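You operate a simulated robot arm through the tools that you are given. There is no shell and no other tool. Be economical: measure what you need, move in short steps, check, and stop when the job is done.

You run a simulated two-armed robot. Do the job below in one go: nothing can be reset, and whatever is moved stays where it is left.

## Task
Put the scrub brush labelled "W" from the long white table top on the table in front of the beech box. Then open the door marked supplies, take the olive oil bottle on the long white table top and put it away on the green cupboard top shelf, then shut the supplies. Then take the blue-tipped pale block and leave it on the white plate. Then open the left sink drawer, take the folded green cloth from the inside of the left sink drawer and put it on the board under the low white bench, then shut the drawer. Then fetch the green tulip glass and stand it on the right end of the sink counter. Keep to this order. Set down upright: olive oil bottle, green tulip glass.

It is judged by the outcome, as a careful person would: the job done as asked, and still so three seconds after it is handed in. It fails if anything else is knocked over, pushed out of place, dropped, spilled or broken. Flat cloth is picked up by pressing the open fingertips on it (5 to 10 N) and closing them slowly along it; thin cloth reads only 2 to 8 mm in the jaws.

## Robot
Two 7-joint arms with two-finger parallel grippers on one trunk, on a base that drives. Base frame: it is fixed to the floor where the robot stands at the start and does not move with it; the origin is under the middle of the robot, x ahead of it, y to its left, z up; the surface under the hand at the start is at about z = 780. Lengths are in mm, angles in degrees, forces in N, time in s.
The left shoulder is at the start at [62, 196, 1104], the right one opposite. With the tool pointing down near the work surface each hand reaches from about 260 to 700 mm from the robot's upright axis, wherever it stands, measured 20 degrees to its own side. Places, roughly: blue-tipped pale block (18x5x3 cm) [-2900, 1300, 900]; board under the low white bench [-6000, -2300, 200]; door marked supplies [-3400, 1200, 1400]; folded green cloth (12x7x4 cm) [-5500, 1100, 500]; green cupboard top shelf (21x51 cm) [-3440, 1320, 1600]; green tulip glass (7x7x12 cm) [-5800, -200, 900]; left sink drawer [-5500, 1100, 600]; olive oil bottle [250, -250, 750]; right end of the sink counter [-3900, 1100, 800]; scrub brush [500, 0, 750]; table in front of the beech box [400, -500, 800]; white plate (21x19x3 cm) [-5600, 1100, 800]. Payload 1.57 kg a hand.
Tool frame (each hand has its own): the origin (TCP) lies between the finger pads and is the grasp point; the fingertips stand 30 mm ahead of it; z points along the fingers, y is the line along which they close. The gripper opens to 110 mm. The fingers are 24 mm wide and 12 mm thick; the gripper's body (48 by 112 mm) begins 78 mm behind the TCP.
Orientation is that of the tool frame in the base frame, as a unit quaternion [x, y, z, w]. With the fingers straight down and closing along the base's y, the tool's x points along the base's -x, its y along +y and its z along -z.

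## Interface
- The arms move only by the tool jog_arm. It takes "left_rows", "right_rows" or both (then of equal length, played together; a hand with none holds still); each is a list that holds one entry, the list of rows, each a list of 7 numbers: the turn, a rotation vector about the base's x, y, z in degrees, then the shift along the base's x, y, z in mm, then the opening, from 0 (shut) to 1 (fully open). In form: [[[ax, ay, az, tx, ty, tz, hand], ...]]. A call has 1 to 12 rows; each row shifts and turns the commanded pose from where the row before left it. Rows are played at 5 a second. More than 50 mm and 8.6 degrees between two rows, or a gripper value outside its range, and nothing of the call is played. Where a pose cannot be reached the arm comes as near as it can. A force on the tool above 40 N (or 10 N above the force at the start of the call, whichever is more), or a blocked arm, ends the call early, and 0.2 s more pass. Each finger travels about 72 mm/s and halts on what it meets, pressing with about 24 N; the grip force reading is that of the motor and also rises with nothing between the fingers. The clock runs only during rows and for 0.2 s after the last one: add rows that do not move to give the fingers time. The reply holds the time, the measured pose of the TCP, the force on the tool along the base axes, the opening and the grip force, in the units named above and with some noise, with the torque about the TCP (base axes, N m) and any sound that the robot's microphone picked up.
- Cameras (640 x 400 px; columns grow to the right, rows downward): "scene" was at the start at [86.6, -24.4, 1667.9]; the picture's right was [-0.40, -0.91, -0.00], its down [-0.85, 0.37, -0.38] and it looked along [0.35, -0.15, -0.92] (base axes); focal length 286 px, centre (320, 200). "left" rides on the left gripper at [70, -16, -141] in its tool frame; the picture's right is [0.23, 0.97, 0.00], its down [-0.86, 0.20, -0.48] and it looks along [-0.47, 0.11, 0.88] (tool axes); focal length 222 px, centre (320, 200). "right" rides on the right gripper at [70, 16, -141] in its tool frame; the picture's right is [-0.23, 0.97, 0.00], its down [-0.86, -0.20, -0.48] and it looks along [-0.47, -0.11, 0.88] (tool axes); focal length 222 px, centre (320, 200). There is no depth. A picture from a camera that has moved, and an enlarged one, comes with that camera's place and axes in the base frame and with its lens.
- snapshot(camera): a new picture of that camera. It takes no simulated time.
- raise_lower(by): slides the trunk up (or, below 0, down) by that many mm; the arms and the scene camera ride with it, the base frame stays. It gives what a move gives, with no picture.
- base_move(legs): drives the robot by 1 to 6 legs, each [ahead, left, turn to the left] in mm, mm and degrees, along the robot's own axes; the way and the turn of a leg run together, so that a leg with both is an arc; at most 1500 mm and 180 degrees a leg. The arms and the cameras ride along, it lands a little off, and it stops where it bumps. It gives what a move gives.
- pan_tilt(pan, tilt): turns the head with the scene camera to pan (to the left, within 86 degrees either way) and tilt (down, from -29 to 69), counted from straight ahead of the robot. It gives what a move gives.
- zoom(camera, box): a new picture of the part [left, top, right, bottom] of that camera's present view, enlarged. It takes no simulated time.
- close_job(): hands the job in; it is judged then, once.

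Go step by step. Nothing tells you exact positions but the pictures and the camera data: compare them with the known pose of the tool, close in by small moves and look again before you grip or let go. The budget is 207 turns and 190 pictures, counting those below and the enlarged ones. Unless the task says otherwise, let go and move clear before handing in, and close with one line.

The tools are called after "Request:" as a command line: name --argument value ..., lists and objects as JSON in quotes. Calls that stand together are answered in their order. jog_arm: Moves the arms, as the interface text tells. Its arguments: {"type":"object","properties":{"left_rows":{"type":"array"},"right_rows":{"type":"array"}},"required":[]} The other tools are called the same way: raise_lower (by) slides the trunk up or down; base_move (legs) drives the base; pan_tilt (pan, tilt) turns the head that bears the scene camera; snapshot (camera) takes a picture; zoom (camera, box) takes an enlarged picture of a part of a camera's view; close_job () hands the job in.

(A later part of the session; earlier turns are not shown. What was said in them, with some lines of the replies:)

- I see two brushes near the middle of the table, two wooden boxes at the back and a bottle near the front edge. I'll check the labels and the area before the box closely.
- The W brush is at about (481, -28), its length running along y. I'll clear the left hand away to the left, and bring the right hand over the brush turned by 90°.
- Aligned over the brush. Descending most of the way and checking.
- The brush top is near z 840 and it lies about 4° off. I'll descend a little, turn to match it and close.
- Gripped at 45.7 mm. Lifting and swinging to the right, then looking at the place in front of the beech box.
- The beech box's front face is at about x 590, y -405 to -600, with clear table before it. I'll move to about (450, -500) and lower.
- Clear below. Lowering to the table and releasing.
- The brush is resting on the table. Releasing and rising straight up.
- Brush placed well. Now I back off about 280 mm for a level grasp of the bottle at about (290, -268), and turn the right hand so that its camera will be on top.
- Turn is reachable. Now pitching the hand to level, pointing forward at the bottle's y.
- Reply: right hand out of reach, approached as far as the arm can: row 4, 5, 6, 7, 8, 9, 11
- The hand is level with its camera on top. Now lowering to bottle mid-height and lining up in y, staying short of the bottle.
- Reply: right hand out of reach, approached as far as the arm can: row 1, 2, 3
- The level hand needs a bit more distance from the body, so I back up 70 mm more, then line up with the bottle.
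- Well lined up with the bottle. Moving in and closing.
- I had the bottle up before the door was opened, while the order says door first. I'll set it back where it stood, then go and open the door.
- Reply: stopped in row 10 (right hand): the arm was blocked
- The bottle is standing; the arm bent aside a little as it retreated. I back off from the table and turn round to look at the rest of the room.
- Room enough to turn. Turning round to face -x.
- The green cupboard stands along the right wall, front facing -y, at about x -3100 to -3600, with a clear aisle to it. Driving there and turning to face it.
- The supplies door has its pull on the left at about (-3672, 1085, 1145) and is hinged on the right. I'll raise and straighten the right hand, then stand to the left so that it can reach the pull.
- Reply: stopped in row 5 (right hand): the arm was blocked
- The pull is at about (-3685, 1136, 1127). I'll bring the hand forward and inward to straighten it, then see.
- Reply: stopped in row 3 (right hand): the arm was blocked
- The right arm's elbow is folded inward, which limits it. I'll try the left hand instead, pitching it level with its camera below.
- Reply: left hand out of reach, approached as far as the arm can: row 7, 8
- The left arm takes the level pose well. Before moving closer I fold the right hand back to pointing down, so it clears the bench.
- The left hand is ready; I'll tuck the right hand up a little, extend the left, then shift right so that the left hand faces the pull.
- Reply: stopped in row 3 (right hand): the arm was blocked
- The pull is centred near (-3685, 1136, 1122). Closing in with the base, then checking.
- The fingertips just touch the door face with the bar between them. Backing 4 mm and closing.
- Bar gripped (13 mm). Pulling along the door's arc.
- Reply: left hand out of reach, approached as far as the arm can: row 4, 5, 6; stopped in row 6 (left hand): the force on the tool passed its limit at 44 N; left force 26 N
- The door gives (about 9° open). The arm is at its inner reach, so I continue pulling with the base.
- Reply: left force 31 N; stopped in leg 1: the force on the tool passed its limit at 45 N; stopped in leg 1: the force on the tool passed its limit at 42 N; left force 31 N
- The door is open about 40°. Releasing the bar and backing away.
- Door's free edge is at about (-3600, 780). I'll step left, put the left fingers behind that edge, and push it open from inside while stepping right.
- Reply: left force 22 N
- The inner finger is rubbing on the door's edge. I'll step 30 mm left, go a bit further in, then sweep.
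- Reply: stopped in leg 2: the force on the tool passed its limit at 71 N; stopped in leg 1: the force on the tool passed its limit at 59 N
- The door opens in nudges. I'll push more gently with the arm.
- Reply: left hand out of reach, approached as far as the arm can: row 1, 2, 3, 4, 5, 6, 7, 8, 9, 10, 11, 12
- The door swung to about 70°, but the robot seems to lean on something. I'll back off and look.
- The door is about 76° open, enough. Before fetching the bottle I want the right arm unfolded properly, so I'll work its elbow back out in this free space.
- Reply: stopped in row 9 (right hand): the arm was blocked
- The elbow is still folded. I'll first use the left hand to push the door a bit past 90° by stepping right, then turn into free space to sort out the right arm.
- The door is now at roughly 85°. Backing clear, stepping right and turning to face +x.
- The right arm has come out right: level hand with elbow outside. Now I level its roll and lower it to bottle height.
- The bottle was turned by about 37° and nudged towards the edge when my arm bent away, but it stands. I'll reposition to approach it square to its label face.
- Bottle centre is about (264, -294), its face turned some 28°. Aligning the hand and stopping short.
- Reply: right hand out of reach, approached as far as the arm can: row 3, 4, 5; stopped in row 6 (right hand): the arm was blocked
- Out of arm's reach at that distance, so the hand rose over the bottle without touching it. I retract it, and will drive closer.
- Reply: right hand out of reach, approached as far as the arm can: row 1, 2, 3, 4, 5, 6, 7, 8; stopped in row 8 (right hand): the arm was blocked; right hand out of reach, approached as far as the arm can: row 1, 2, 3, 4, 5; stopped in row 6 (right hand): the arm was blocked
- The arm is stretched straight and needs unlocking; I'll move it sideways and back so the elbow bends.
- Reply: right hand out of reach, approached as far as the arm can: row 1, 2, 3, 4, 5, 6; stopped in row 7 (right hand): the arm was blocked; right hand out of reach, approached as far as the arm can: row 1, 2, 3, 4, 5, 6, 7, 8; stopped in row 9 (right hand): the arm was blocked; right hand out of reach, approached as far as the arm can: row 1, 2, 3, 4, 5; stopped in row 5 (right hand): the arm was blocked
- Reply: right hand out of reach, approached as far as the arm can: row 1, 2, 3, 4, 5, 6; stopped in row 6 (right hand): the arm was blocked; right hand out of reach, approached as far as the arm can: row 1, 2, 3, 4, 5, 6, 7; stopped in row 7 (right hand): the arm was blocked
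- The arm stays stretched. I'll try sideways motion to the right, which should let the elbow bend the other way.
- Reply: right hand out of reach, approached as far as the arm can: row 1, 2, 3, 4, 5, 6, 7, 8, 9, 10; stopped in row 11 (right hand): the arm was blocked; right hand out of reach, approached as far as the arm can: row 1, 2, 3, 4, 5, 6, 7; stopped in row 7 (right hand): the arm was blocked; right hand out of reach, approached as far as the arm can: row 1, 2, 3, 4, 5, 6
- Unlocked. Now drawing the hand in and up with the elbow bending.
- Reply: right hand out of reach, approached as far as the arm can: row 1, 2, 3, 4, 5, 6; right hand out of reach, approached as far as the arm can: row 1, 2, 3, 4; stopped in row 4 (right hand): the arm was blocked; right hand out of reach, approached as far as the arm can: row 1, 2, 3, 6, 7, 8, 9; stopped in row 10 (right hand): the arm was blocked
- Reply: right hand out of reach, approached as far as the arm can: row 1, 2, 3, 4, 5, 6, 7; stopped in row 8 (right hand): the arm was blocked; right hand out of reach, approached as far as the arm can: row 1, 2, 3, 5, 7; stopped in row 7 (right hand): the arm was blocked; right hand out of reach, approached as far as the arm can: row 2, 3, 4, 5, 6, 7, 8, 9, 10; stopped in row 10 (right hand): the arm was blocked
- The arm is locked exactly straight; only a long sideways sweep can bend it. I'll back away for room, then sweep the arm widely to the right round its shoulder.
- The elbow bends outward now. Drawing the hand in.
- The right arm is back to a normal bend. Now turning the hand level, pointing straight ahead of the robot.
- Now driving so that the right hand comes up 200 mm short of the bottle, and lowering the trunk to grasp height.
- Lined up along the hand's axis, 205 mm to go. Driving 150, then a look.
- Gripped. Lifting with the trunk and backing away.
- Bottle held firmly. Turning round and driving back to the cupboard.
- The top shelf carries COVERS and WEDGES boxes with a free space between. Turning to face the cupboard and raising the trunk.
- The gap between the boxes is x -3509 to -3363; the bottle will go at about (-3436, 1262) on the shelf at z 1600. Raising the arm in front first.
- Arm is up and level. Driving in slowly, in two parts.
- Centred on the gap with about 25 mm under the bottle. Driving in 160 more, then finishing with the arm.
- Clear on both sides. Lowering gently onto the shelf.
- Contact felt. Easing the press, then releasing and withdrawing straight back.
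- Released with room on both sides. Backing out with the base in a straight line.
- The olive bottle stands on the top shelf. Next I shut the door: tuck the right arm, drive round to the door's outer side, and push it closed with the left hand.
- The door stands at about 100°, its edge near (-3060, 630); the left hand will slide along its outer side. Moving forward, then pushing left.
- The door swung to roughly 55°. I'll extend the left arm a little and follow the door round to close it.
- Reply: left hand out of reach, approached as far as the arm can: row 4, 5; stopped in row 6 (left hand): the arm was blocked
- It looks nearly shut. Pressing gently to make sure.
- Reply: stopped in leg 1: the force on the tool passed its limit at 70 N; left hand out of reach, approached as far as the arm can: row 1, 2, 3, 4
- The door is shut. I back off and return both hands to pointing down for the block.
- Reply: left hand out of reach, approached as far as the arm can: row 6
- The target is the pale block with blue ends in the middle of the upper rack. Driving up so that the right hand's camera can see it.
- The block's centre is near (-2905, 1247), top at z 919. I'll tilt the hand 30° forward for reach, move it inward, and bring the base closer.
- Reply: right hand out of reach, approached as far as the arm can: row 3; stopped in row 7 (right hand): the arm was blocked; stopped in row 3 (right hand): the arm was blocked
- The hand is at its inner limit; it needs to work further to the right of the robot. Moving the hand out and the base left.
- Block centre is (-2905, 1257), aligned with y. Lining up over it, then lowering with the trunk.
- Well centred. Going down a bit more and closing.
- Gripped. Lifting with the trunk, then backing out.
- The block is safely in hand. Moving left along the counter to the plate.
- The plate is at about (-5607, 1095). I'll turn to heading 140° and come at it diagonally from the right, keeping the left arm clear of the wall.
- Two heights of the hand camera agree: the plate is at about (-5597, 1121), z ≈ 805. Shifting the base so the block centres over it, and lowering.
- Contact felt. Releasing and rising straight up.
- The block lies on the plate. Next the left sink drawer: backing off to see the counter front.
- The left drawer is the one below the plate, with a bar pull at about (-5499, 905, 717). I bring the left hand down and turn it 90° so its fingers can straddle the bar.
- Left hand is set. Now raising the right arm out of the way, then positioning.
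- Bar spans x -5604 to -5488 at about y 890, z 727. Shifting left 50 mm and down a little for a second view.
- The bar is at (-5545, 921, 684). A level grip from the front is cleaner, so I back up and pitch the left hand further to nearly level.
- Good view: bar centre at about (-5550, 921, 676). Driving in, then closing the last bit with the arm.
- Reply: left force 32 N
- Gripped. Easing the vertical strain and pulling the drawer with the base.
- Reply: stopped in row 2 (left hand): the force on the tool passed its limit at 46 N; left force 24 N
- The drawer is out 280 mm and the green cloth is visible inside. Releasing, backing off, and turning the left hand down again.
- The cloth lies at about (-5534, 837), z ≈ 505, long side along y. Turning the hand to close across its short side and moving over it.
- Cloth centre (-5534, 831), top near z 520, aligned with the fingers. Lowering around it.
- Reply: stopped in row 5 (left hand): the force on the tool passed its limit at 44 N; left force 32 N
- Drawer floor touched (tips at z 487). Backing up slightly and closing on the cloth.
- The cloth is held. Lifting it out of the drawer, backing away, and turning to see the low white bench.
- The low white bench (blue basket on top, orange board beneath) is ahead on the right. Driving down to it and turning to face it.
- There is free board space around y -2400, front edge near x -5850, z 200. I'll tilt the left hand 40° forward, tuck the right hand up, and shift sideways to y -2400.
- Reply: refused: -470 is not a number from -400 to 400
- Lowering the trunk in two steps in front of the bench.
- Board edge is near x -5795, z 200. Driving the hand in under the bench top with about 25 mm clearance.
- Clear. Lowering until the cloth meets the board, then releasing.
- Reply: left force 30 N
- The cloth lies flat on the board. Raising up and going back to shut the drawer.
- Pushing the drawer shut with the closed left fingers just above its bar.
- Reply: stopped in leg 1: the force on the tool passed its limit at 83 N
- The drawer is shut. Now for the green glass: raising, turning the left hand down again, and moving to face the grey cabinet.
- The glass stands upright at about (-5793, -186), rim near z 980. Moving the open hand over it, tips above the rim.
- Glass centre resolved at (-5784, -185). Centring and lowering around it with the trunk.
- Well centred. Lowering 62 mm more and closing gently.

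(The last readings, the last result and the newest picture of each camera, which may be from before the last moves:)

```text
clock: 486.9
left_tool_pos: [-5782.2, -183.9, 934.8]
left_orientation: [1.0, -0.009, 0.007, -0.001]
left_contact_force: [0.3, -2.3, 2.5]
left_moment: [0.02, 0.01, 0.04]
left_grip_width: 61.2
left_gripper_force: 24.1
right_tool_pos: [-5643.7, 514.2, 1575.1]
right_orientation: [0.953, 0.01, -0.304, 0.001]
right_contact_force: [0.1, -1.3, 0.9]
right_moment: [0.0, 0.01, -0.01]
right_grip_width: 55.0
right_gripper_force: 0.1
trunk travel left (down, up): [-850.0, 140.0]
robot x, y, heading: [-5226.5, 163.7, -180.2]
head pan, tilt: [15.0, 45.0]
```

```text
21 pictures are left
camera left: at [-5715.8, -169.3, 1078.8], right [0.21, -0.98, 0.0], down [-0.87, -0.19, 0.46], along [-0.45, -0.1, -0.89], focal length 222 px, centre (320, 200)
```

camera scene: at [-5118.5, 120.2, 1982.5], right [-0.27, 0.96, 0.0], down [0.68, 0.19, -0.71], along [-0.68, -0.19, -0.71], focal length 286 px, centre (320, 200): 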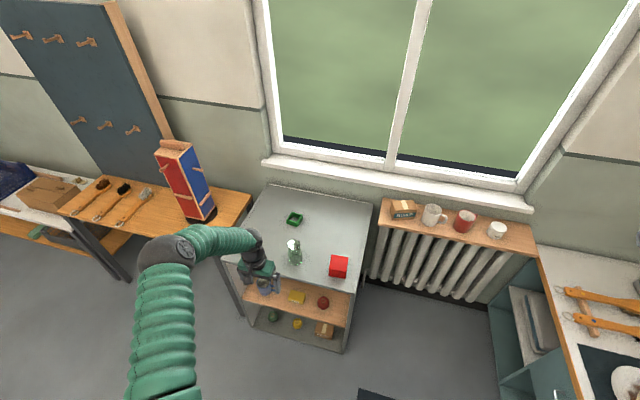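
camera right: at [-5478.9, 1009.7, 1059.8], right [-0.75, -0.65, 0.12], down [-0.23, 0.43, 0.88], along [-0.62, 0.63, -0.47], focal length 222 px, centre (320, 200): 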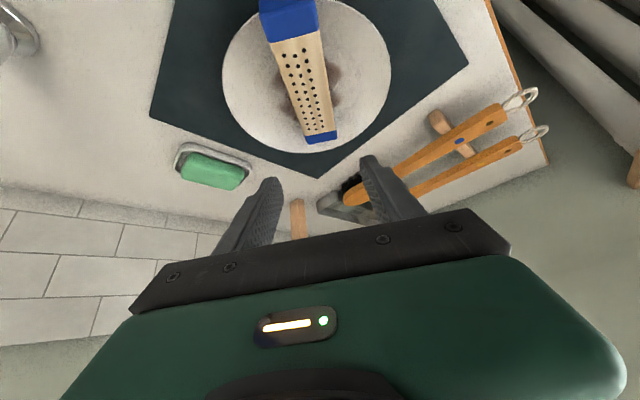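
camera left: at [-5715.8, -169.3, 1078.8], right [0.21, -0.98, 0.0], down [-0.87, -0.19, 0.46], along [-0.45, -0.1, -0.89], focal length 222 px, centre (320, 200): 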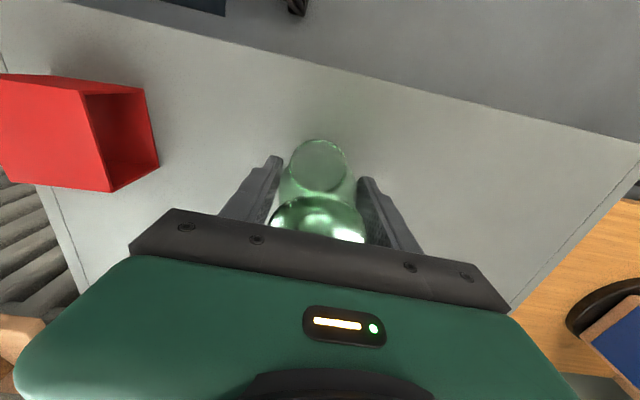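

Gripped at 61 mm. Lifting, backing away, and carrying it to the right end of the sink counter.

Request:
raise_lower --by 130

Request:
base_move --legs '[[-350, 0, 0], [0, 0, -90], [0, -700, 0], [0, -660, 0]]'

Request:
pan_tilt --pan 25 --tilt 45

Request:
snapshot --camera "scene"

```text
clock: 488.5
left_tool_pos: [-5783.9, -184.7, 1065.0]
left_orientation: [1.0, -0.008, 0.009, -0.002]
left_contact_force: [-0.4, 0.0, -1.6]
left_moment: [0.01, 0.01, -0.02]
left_grip_width: 61.4
left_gripper_force: 23.9
right_tool_pos: [-5645.2, 513.4, 1705.2]
right_orientation: [0.953, 0.009, -0.304, 0.002]
right_contact_force: [-0.2, -0.1, -1.2]
right_moment: [0.01, -0.01, -0.03]
right_grip_width: 55.2
right_gripper_force: 0.0
trunk travel left (down, up): [-980.0, 10.0]
robot x, y, heading: [-5229.1, 166.9, -179.9]
head pan, tilt: [15.0, 45.0]
```

```text
clock: 501.2
left_tool_pos: [-3879.2, 727.7, 1064.0]
left_orientation: [-0.705, 0.709, -0.007, -0.004]
left_contact_force: [-0.4, 0.0, -2.2]
left_moment: [-0.01, 0.02, 0.01]
left_grip_width: 61.3
left_gripper_force: 23.7
right_tool_pos: [-3182.7, 596.9, 1705.6]
right_orientation: [0.684, -0.663, -0.217, -0.214]
right_contact_force: [-0.7, -0.1, -0.4]
right_moment: [-0.01, 0.0, -0.01]
right_grip_width: 55.1
right_gripper_force: 0.1
trunk travel left (down, up): [-980.0, 10.0]
robot x, y, heading: [-3522.0, 176.9, 90.7]
head pan, tilt: [15.0, 45.0]
```

```text
clock: 502.0
left_tool_pos: [-3877.7, 726.0, 1065.7]
left_orientation: [-0.705, 0.71, -0.007, -0.005]
left_contact_force: [-1.2, -0.9, -1.3]
left_moment: [-0.04, -0.05, 0.0]
left_grip_width: 61.0
left_gripper_force: 24.5
right_tool_pos: [-3179.8, 595.2, 1706.2]
right_orientation: [0.684, -0.662, -0.218, -0.213]
right_contact_force: [-0.2, -0.8, -1.2]
right_moment: [-0.01, -0.03, 0.01]
right_grip_width: 55.1
right_gripper_force: 0.0
trunk travel left (down, up): [-980.0, 10.0]
robot x, y, heading: [-3523.0, 177.0, 90.8]
head pan, tilt: [25.0, 45.0]
```

```text
20 pictures are left
camera scene: at [-3560.8, 286.1, 1975.4], right [0.9, 0.43, 0.0], down [0.31, -0.64, -0.71], along [-0.31, 0.64, -0.71], focal length 286 px, centre (320, 200)
```

scene: 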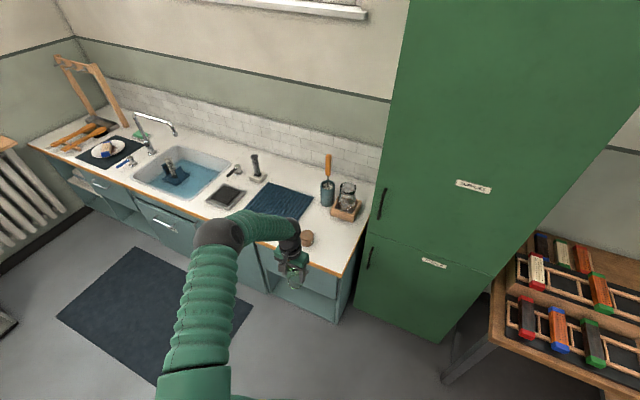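

The right end is clear between the cork and the corner; I'll stand the glass at about (-3860, 1070). Driving in.

Request:
base_move --legs '[[200, -20, -0.5], [145, 0, 0]]'

Request:
raise_lower --by -140

Request:
snapshot --camera "left"

Request:
zoom --camera "scene" --box '[200, 140, 440, 300]'

```text
clock: 504.5
left_tool_pos: [-3854.5, 1066.0, 1068.4]
left_orientation: [-0.702, 0.712, -0.004, -0.002]
left_contact_force: [0.1, 0.2, -2.2]
left_moment: [0.01, -0.05, 0.01]
left_grip_width: 61.1
left_gripper_force: 24.1
right_tool_pos: [-3156.1, 924.3, 1708.6]
right_orientation: [0.68, -0.665, -0.22, -0.217]
right_contact_force: [-0.5, -0.1, 0.3]
right_moment: [0.04, -0.01, -0.01]
right_grip_width: 55.1
right_gripper_force: 0.0
trunk travel left (down, up): [-980.0, 10.0]
robot x, y, heading: [-3503.2, 520.1, 90.4]
head pan, tilt: [25.0, 45.0]
```

```text
clock: 506.2
left_tool_pos: [-3854.0, 1075.6, 924.6]
left_orientation: [-0.702, 0.712, -0.007, -0.005]
left_contact_force: [0.1, -0.1, -3.1]
left_moment: [-0.01, 0.01, 0.02]
left_grip_width: 60.9
left_gripper_force: 23.8
right_tool_pos: [-3156.1, 936.9, 1564.9]
right_orientation: [0.681, -0.666, -0.217, -0.214]
right_contact_force: [-1.0, 0.1, 0.0]
right_moment: [0.02, -0.01, -0.03]
right_grip_width: 54.9
right_gripper_force: 0.1
trunk travel left (down, up): [-840.0, 150.0]
robot x, y, heading: [-3506.5, 522.1, 90.2]
head pan, tilt: [25.0, 45.0]
```

```text
19 pictures are left
camera left: at [-3840.0, 1006.9, 1067.9], right [-0.98, -0.21, 0.0], down [-0.19, 0.87, 0.46], along [-0.1, 0.45, -0.89], focal length 222 px, centre (320, 200)
```

left: 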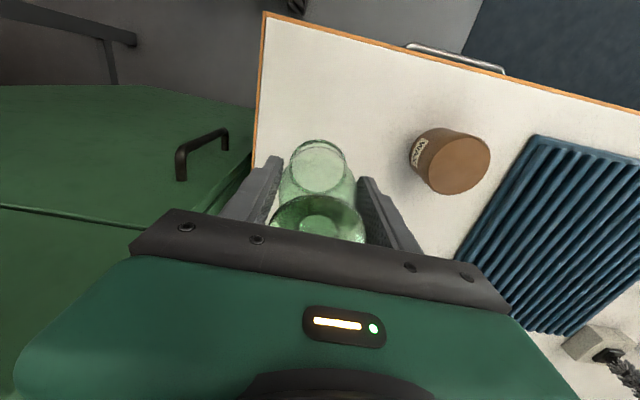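

```text
2.50 times, centred on (320, 220) of scene
camera zoom: at [-3540.0, 631.0, 1835.4], right [0.9, 0.43, 0.0], down [0.3, -0.64, -0.7], along [-0.3, 0.64, -0.71], focal length 715 px, centre (320, 150)
```

zoom: 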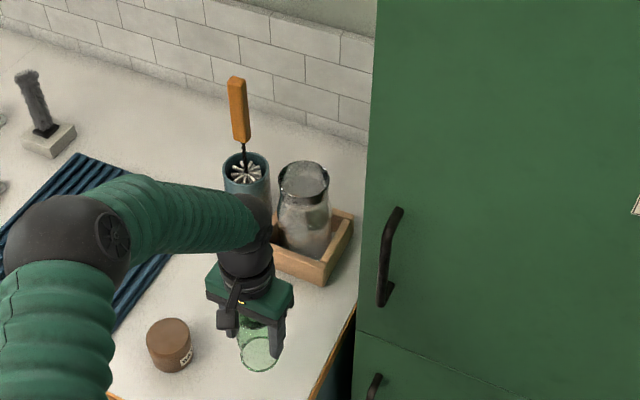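

Clear spot below. Lowering to the counter with a check for contact.

Request:
raise_lower --by -42

Request:
jog_arm --left_rows '[[[0, 0, 0, 0, 0, -3, 0.3], [0, 0, 0, 0, 0, -3, 0.3], [0, 0, 0, 0, 0, -2, 0.3], [0, 0, 0, 0, 0, 0, 0.3]]]'

```text
clock: 507.0
left_tool_pos: [-3854.4, 1073.6, 883.3]
left_orientation: [-0.702, 0.712, -0.006, -0.005]
left_contact_force: [-0.4, 0.5, -1.7]
left_moment: [-0.01, 0.01, 0.02]
left_grip_width: 60.9
left_gripper_force: 24.0
right_tool_pos: [-3156.4, 935.8, 1523.0]
right_orientation: [0.681, -0.666, -0.218, -0.214]
right_contact_force: [0.9, -0.8, 0.9]
right_moment: [-0.02, 0.02, 0.05]
right_grip_width: 55.0
right_gripper_force: 0.1
trunk travel left (down, up): [-798.0, 192.0]
robot x, y, heading: [-3502.8, 519.9, 90.3]
head pan, tilt: [25.0, 45.0]
```

```text
clock: 508.0
left_tool_pos: [-3854.1, 1074.3, 875.7]
left_orientation: [-0.701, 0.713, -0.006, -0.005]
left_contact_force: [-0.1, 0.0, -2.0]
left_moment: [-0.02, 0.0, 0.01]
left_grip_width: 61.1
left_gripper_force: 23.7
right_tool_pos: [-3155.0, 934.4, 1523.4]
right_orientation: [0.68, -0.667, -0.217, -0.214]
right_contact_force: [-0.5, -1.2, 0.3]
right_moment: [-0.03, -0.03, -0.03]
right_grip_width: 55.0
right_gripper_force: 0.0
trunk travel left (down, up): [-798.0, 192.0]
robot x, y, heading: [-3503.2, 521.3, 90.2]
head pan, tilt: [25.0, 45.0]
```

Request:
jog_arm --left_rows '[[[0, 0, 0, 0, 0, -2, 0.3], [0, 0, 0, 0, 0, -2, 0.3], [0, 0, 0, 0, 0, -2, 0.3], [0, 0, 0, 0, 0, 0, 0.3]]]'

Request:
zoom --camera "scene" --box '[260, 180, 360, 300]'

```text
clock: 509.0
left_tool_pos: [-3854.2, 1073.0, 869.7]
left_orientation: [-0.702, 0.713, -0.006, -0.005]
left_contact_force: [0.1, 0.4, -2.2]
left_moment: [0.01, -0.01, 0.01]
left_grip_width: 60.9
left_gripper_force: 24.0
right_tool_pos: [-3155.7, 934.4, 1523.9]
right_orientation: [0.681, -0.666, -0.218, -0.214]
right_contact_force: [0.2, 0.3, -0.1]
right_moment: [0.03, -0.02, 0.01]
right_grip_width: 55.0
right_gripper_force: 0.0
trunk travel left (down, up): [-798.0, 192.0]
robot x, y, heading: [-3506.8, 524.1, 90.0]
head pan, tilt: [25.0, 45.0]
```

```text
3.33 times, centred on (310, 240) of scene
camera zoom: at [-3539.5, 629.0, 1793.5], right [0.9, 0.43, 0.0], down [0.3, -0.64, -0.71], along [-0.3, 0.64, -0.71], focal length 953 px, centre (353, 67)
```

zoom: 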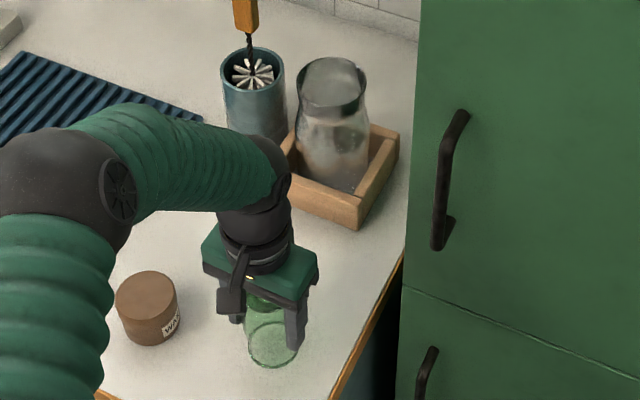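

Request:
jog_arm --left_rows '[[[0, 0, 0, 0, 0, -2, 0.3], [0, 0, 0, 0, 0, -2, 0.3], [0, 0, 0, 0, 0, -2, 0.3], [0, 0, 0, 0, 0, 0, 0.3]]]'

```text
clock: 510.0
left_tool_pos: [-3854.5, 1073.2, 863.4]
left_orientation: [-0.702, 0.712, -0.006, -0.006]
left_contact_force: [0.4, 0.0, -1.9]
left_moment: [-0.01, 0.0, 0.01]
left_grip_width: 60.9
left_gripper_force: 23.7
right_tool_pos: [-3156.2, 935.2, 1522.9]
right_orientation: [0.681, -0.666, -0.217, -0.214]
right_contact_force: [0.7, -0.4, 0.0]
right_moment: [-0.02, -0.01, -0.05]
right_grip_width: 54.8
right_gripper_force: 0.1
trunk travel left (down, up): [-798.0, 192.0]
robot x, y, heading: [-3506.0, 521.3, 90.2]
head pan, tilt: [25.0, 45.0]
```

Request:
jog_arm --left_rows '[[[0, 0, 0, 0, 0, -2, 0.3], [0, 0, 0, 0, 0, -2, 0.3], [0, 0, 0, 0, 0, -2, 0.3], [0, 0, 0, 0, 0, -2, 0.3], [0, 0, 0, 0, 0, 0, 0.3]]]'

```text
clock: 511.2
left_tool_pos: [-3855.5, 1071.7, 857.0]
left_orientation: [-0.702, 0.712, -0.005, -0.004]
left_contact_force: [-2.1, -1.0, 3.6]
left_moment: [-0.14, 0.11, 0.0]
left_grip_width: 61.4
left_gripper_force: 24.0
right_tool_pos: [-3155.5, 934.4, 1523.1]
right_orientation: [0.68, -0.667, -0.217, -0.214]
right_contact_force: [0.5, 0.6, 0.2]
right_moment: [0.02, -0.04, 0.03]
right_grip_width: 55.1
right_gripper_force: 0.2
trunk travel left (down, up): [-798.0, 192.0]
robot x, y, heading: [-3503.1, 518.4, 90.3]
head pan, tilt: [25.0, 45.0]
```

Contact felt (force now upward). Opening gently and rising straight up with the trunk.

Request:
jog_arm --left_rows '[[[0, 0, 0, 0, 0, 0, 0.45], [0, 0, 0, 0, 0, 0, 0.6], [0, 0, 0, 0, 0, 0, 0.75], [0, 0, 0, 0, 0, 0, 0.9], [0, 0, 0, 0, 0, 0, 1], [0, 0, 0, 0, 0, 0, 1]]]'

Request:
raise_lower --by 185

Request:
snapshot --camera "left"

Request:
base_move --legs '[[-300, 0, 0]]'

Request:
snapshot --camera "scene"

```text
clock: 512.6
left_tool_pos: [-3854.8, 1072.5, 856.3]
left_orientation: [-0.702, 0.712, -0.006, -0.005]
left_contact_force: [0.3, 0.0, 0.0]
left_moment: [0.01, 0.0, 0.0]
left_grip_width: 110.0
left_gripper_force: 0.1
right_tool_pos: [-3155.4, 934.2, 1523.9]
right_orientation: [0.68, -0.666, -0.217, -0.214]
right_contact_force: [0.3, -0.1, -1.2]
right_moment: [-0.02, 0.01, 0.01]
right_grip_width: 54.9
right_gripper_force: 0.0
trunk travel left (down, up): [-798.0, 192.0]
robot x, y, heading: [-3506.8, 521.9, 90.4]
head pan, tilt: [25.0, 45.0]
```

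```text
clock: 514.7
left_tool_pos: [-3854.8, 1073.5, 1040.7]
left_orientation: [-0.702, 0.712, -0.006, -0.006]
left_contact_force: [-1.0, -0.5, 0.3]
left_moment: [0.01, 0.04, -0.03]
left_grip_width: 109.9
left_gripper_force: 0.0
right_tool_pos: [-3155.5, 934.5, 1708.3]
right_orientation: [0.681, -0.666, -0.217, -0.214]
right_contact_force: [0.2, 0.3, -0.1]
right_moment: [0.0, 0.01, 0.01]
right_grip_width: 54.8
right_gripper_force: 0.1
trunk travel left (down, up): [-983.0, 7.0]
robot x, y, heading: [-3500.8, 519.7, 90.2]
head pan, tilt: [25.0, 45.0]
```

```text
16 pictures are left
camera left: at [-3839.5, 1005.5, 1183.7], right [-0.98, -0.21, 0.0], down [-0.19, 0.87, 0.46], along [-0.1, 0.45, -0.89], focal length 222 px, centre (320, 200)
```

left: 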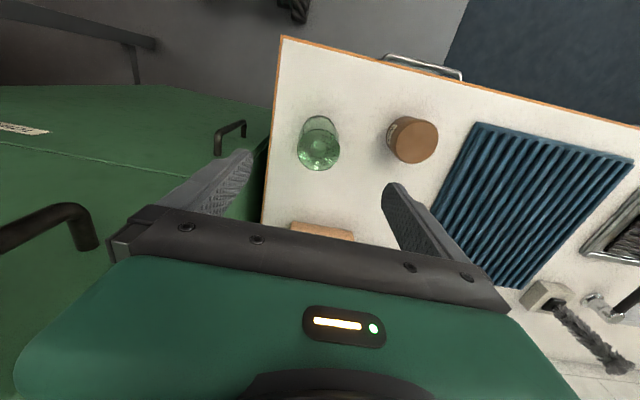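

```text
clock: 516.7
left_tool_pos: [-3853.1, 778.7, 1037.6]
left_orientation: [-0.701, 0.713, -0.007, -0.006]
left_contact_force: [-0.1, 0.1, 0.0]
left_moment: [-0.03, 0.0, -0.04]
left_grip_width: 109.7
left_gripper_force: 0.0
right_tool_pos: [-3155.0, 643.8, 1706.4]
right_orientation: [0.682, -0.666, -0.216, -0.212]
right_contact_force: [0.1, 0.1, -0.5]
right_moment: [-0.01, -0.01, 0.01]
right_grip_width: 55.1
right_gripper_force: 0.0
trunk travel left (down, up): [-983.0, 7.0]
robot x, y, heading: [-3506.0, 222.7, 90.4]
head pan, tilt: [25.0, 45.0]
```

```text
15 pictures are left
camera scene: at [-3538.1, 339.9, 1977.9], right [0.9, 0.43, 0.0], down [0.3, -0.64, -0.7], along [-0.3, 0.63, -0.71], focal length 286 px, centre (320, 200)
```

scene: 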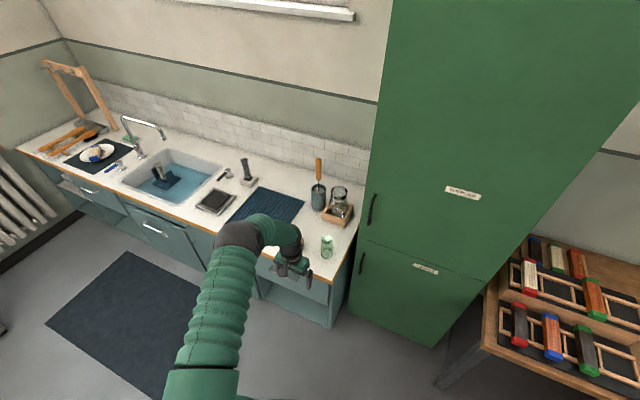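

The glass stands upright on the right end of the counter, the supplies door and the drawer are both shut, and nothing else looks disturbed. I'm handing the job in.

Request:
close_job

```text
The job is handed in.
```

I did every step in the order you gave and handed the job in. The W brush is in front of the beech box, the olive oil is upright on the cupboard's top shelf with the supplies door shut, and the blue-tipped block is on the white plate. The green cloth is on the board under the low bench with the drawer shut, and the tulip glass is upright at the right end of the sink counter. One slip: I lifted the bottle briefly before opening the door, then put it back. My arm turned and nudged it slightly as it drew away, but it stayed standing.
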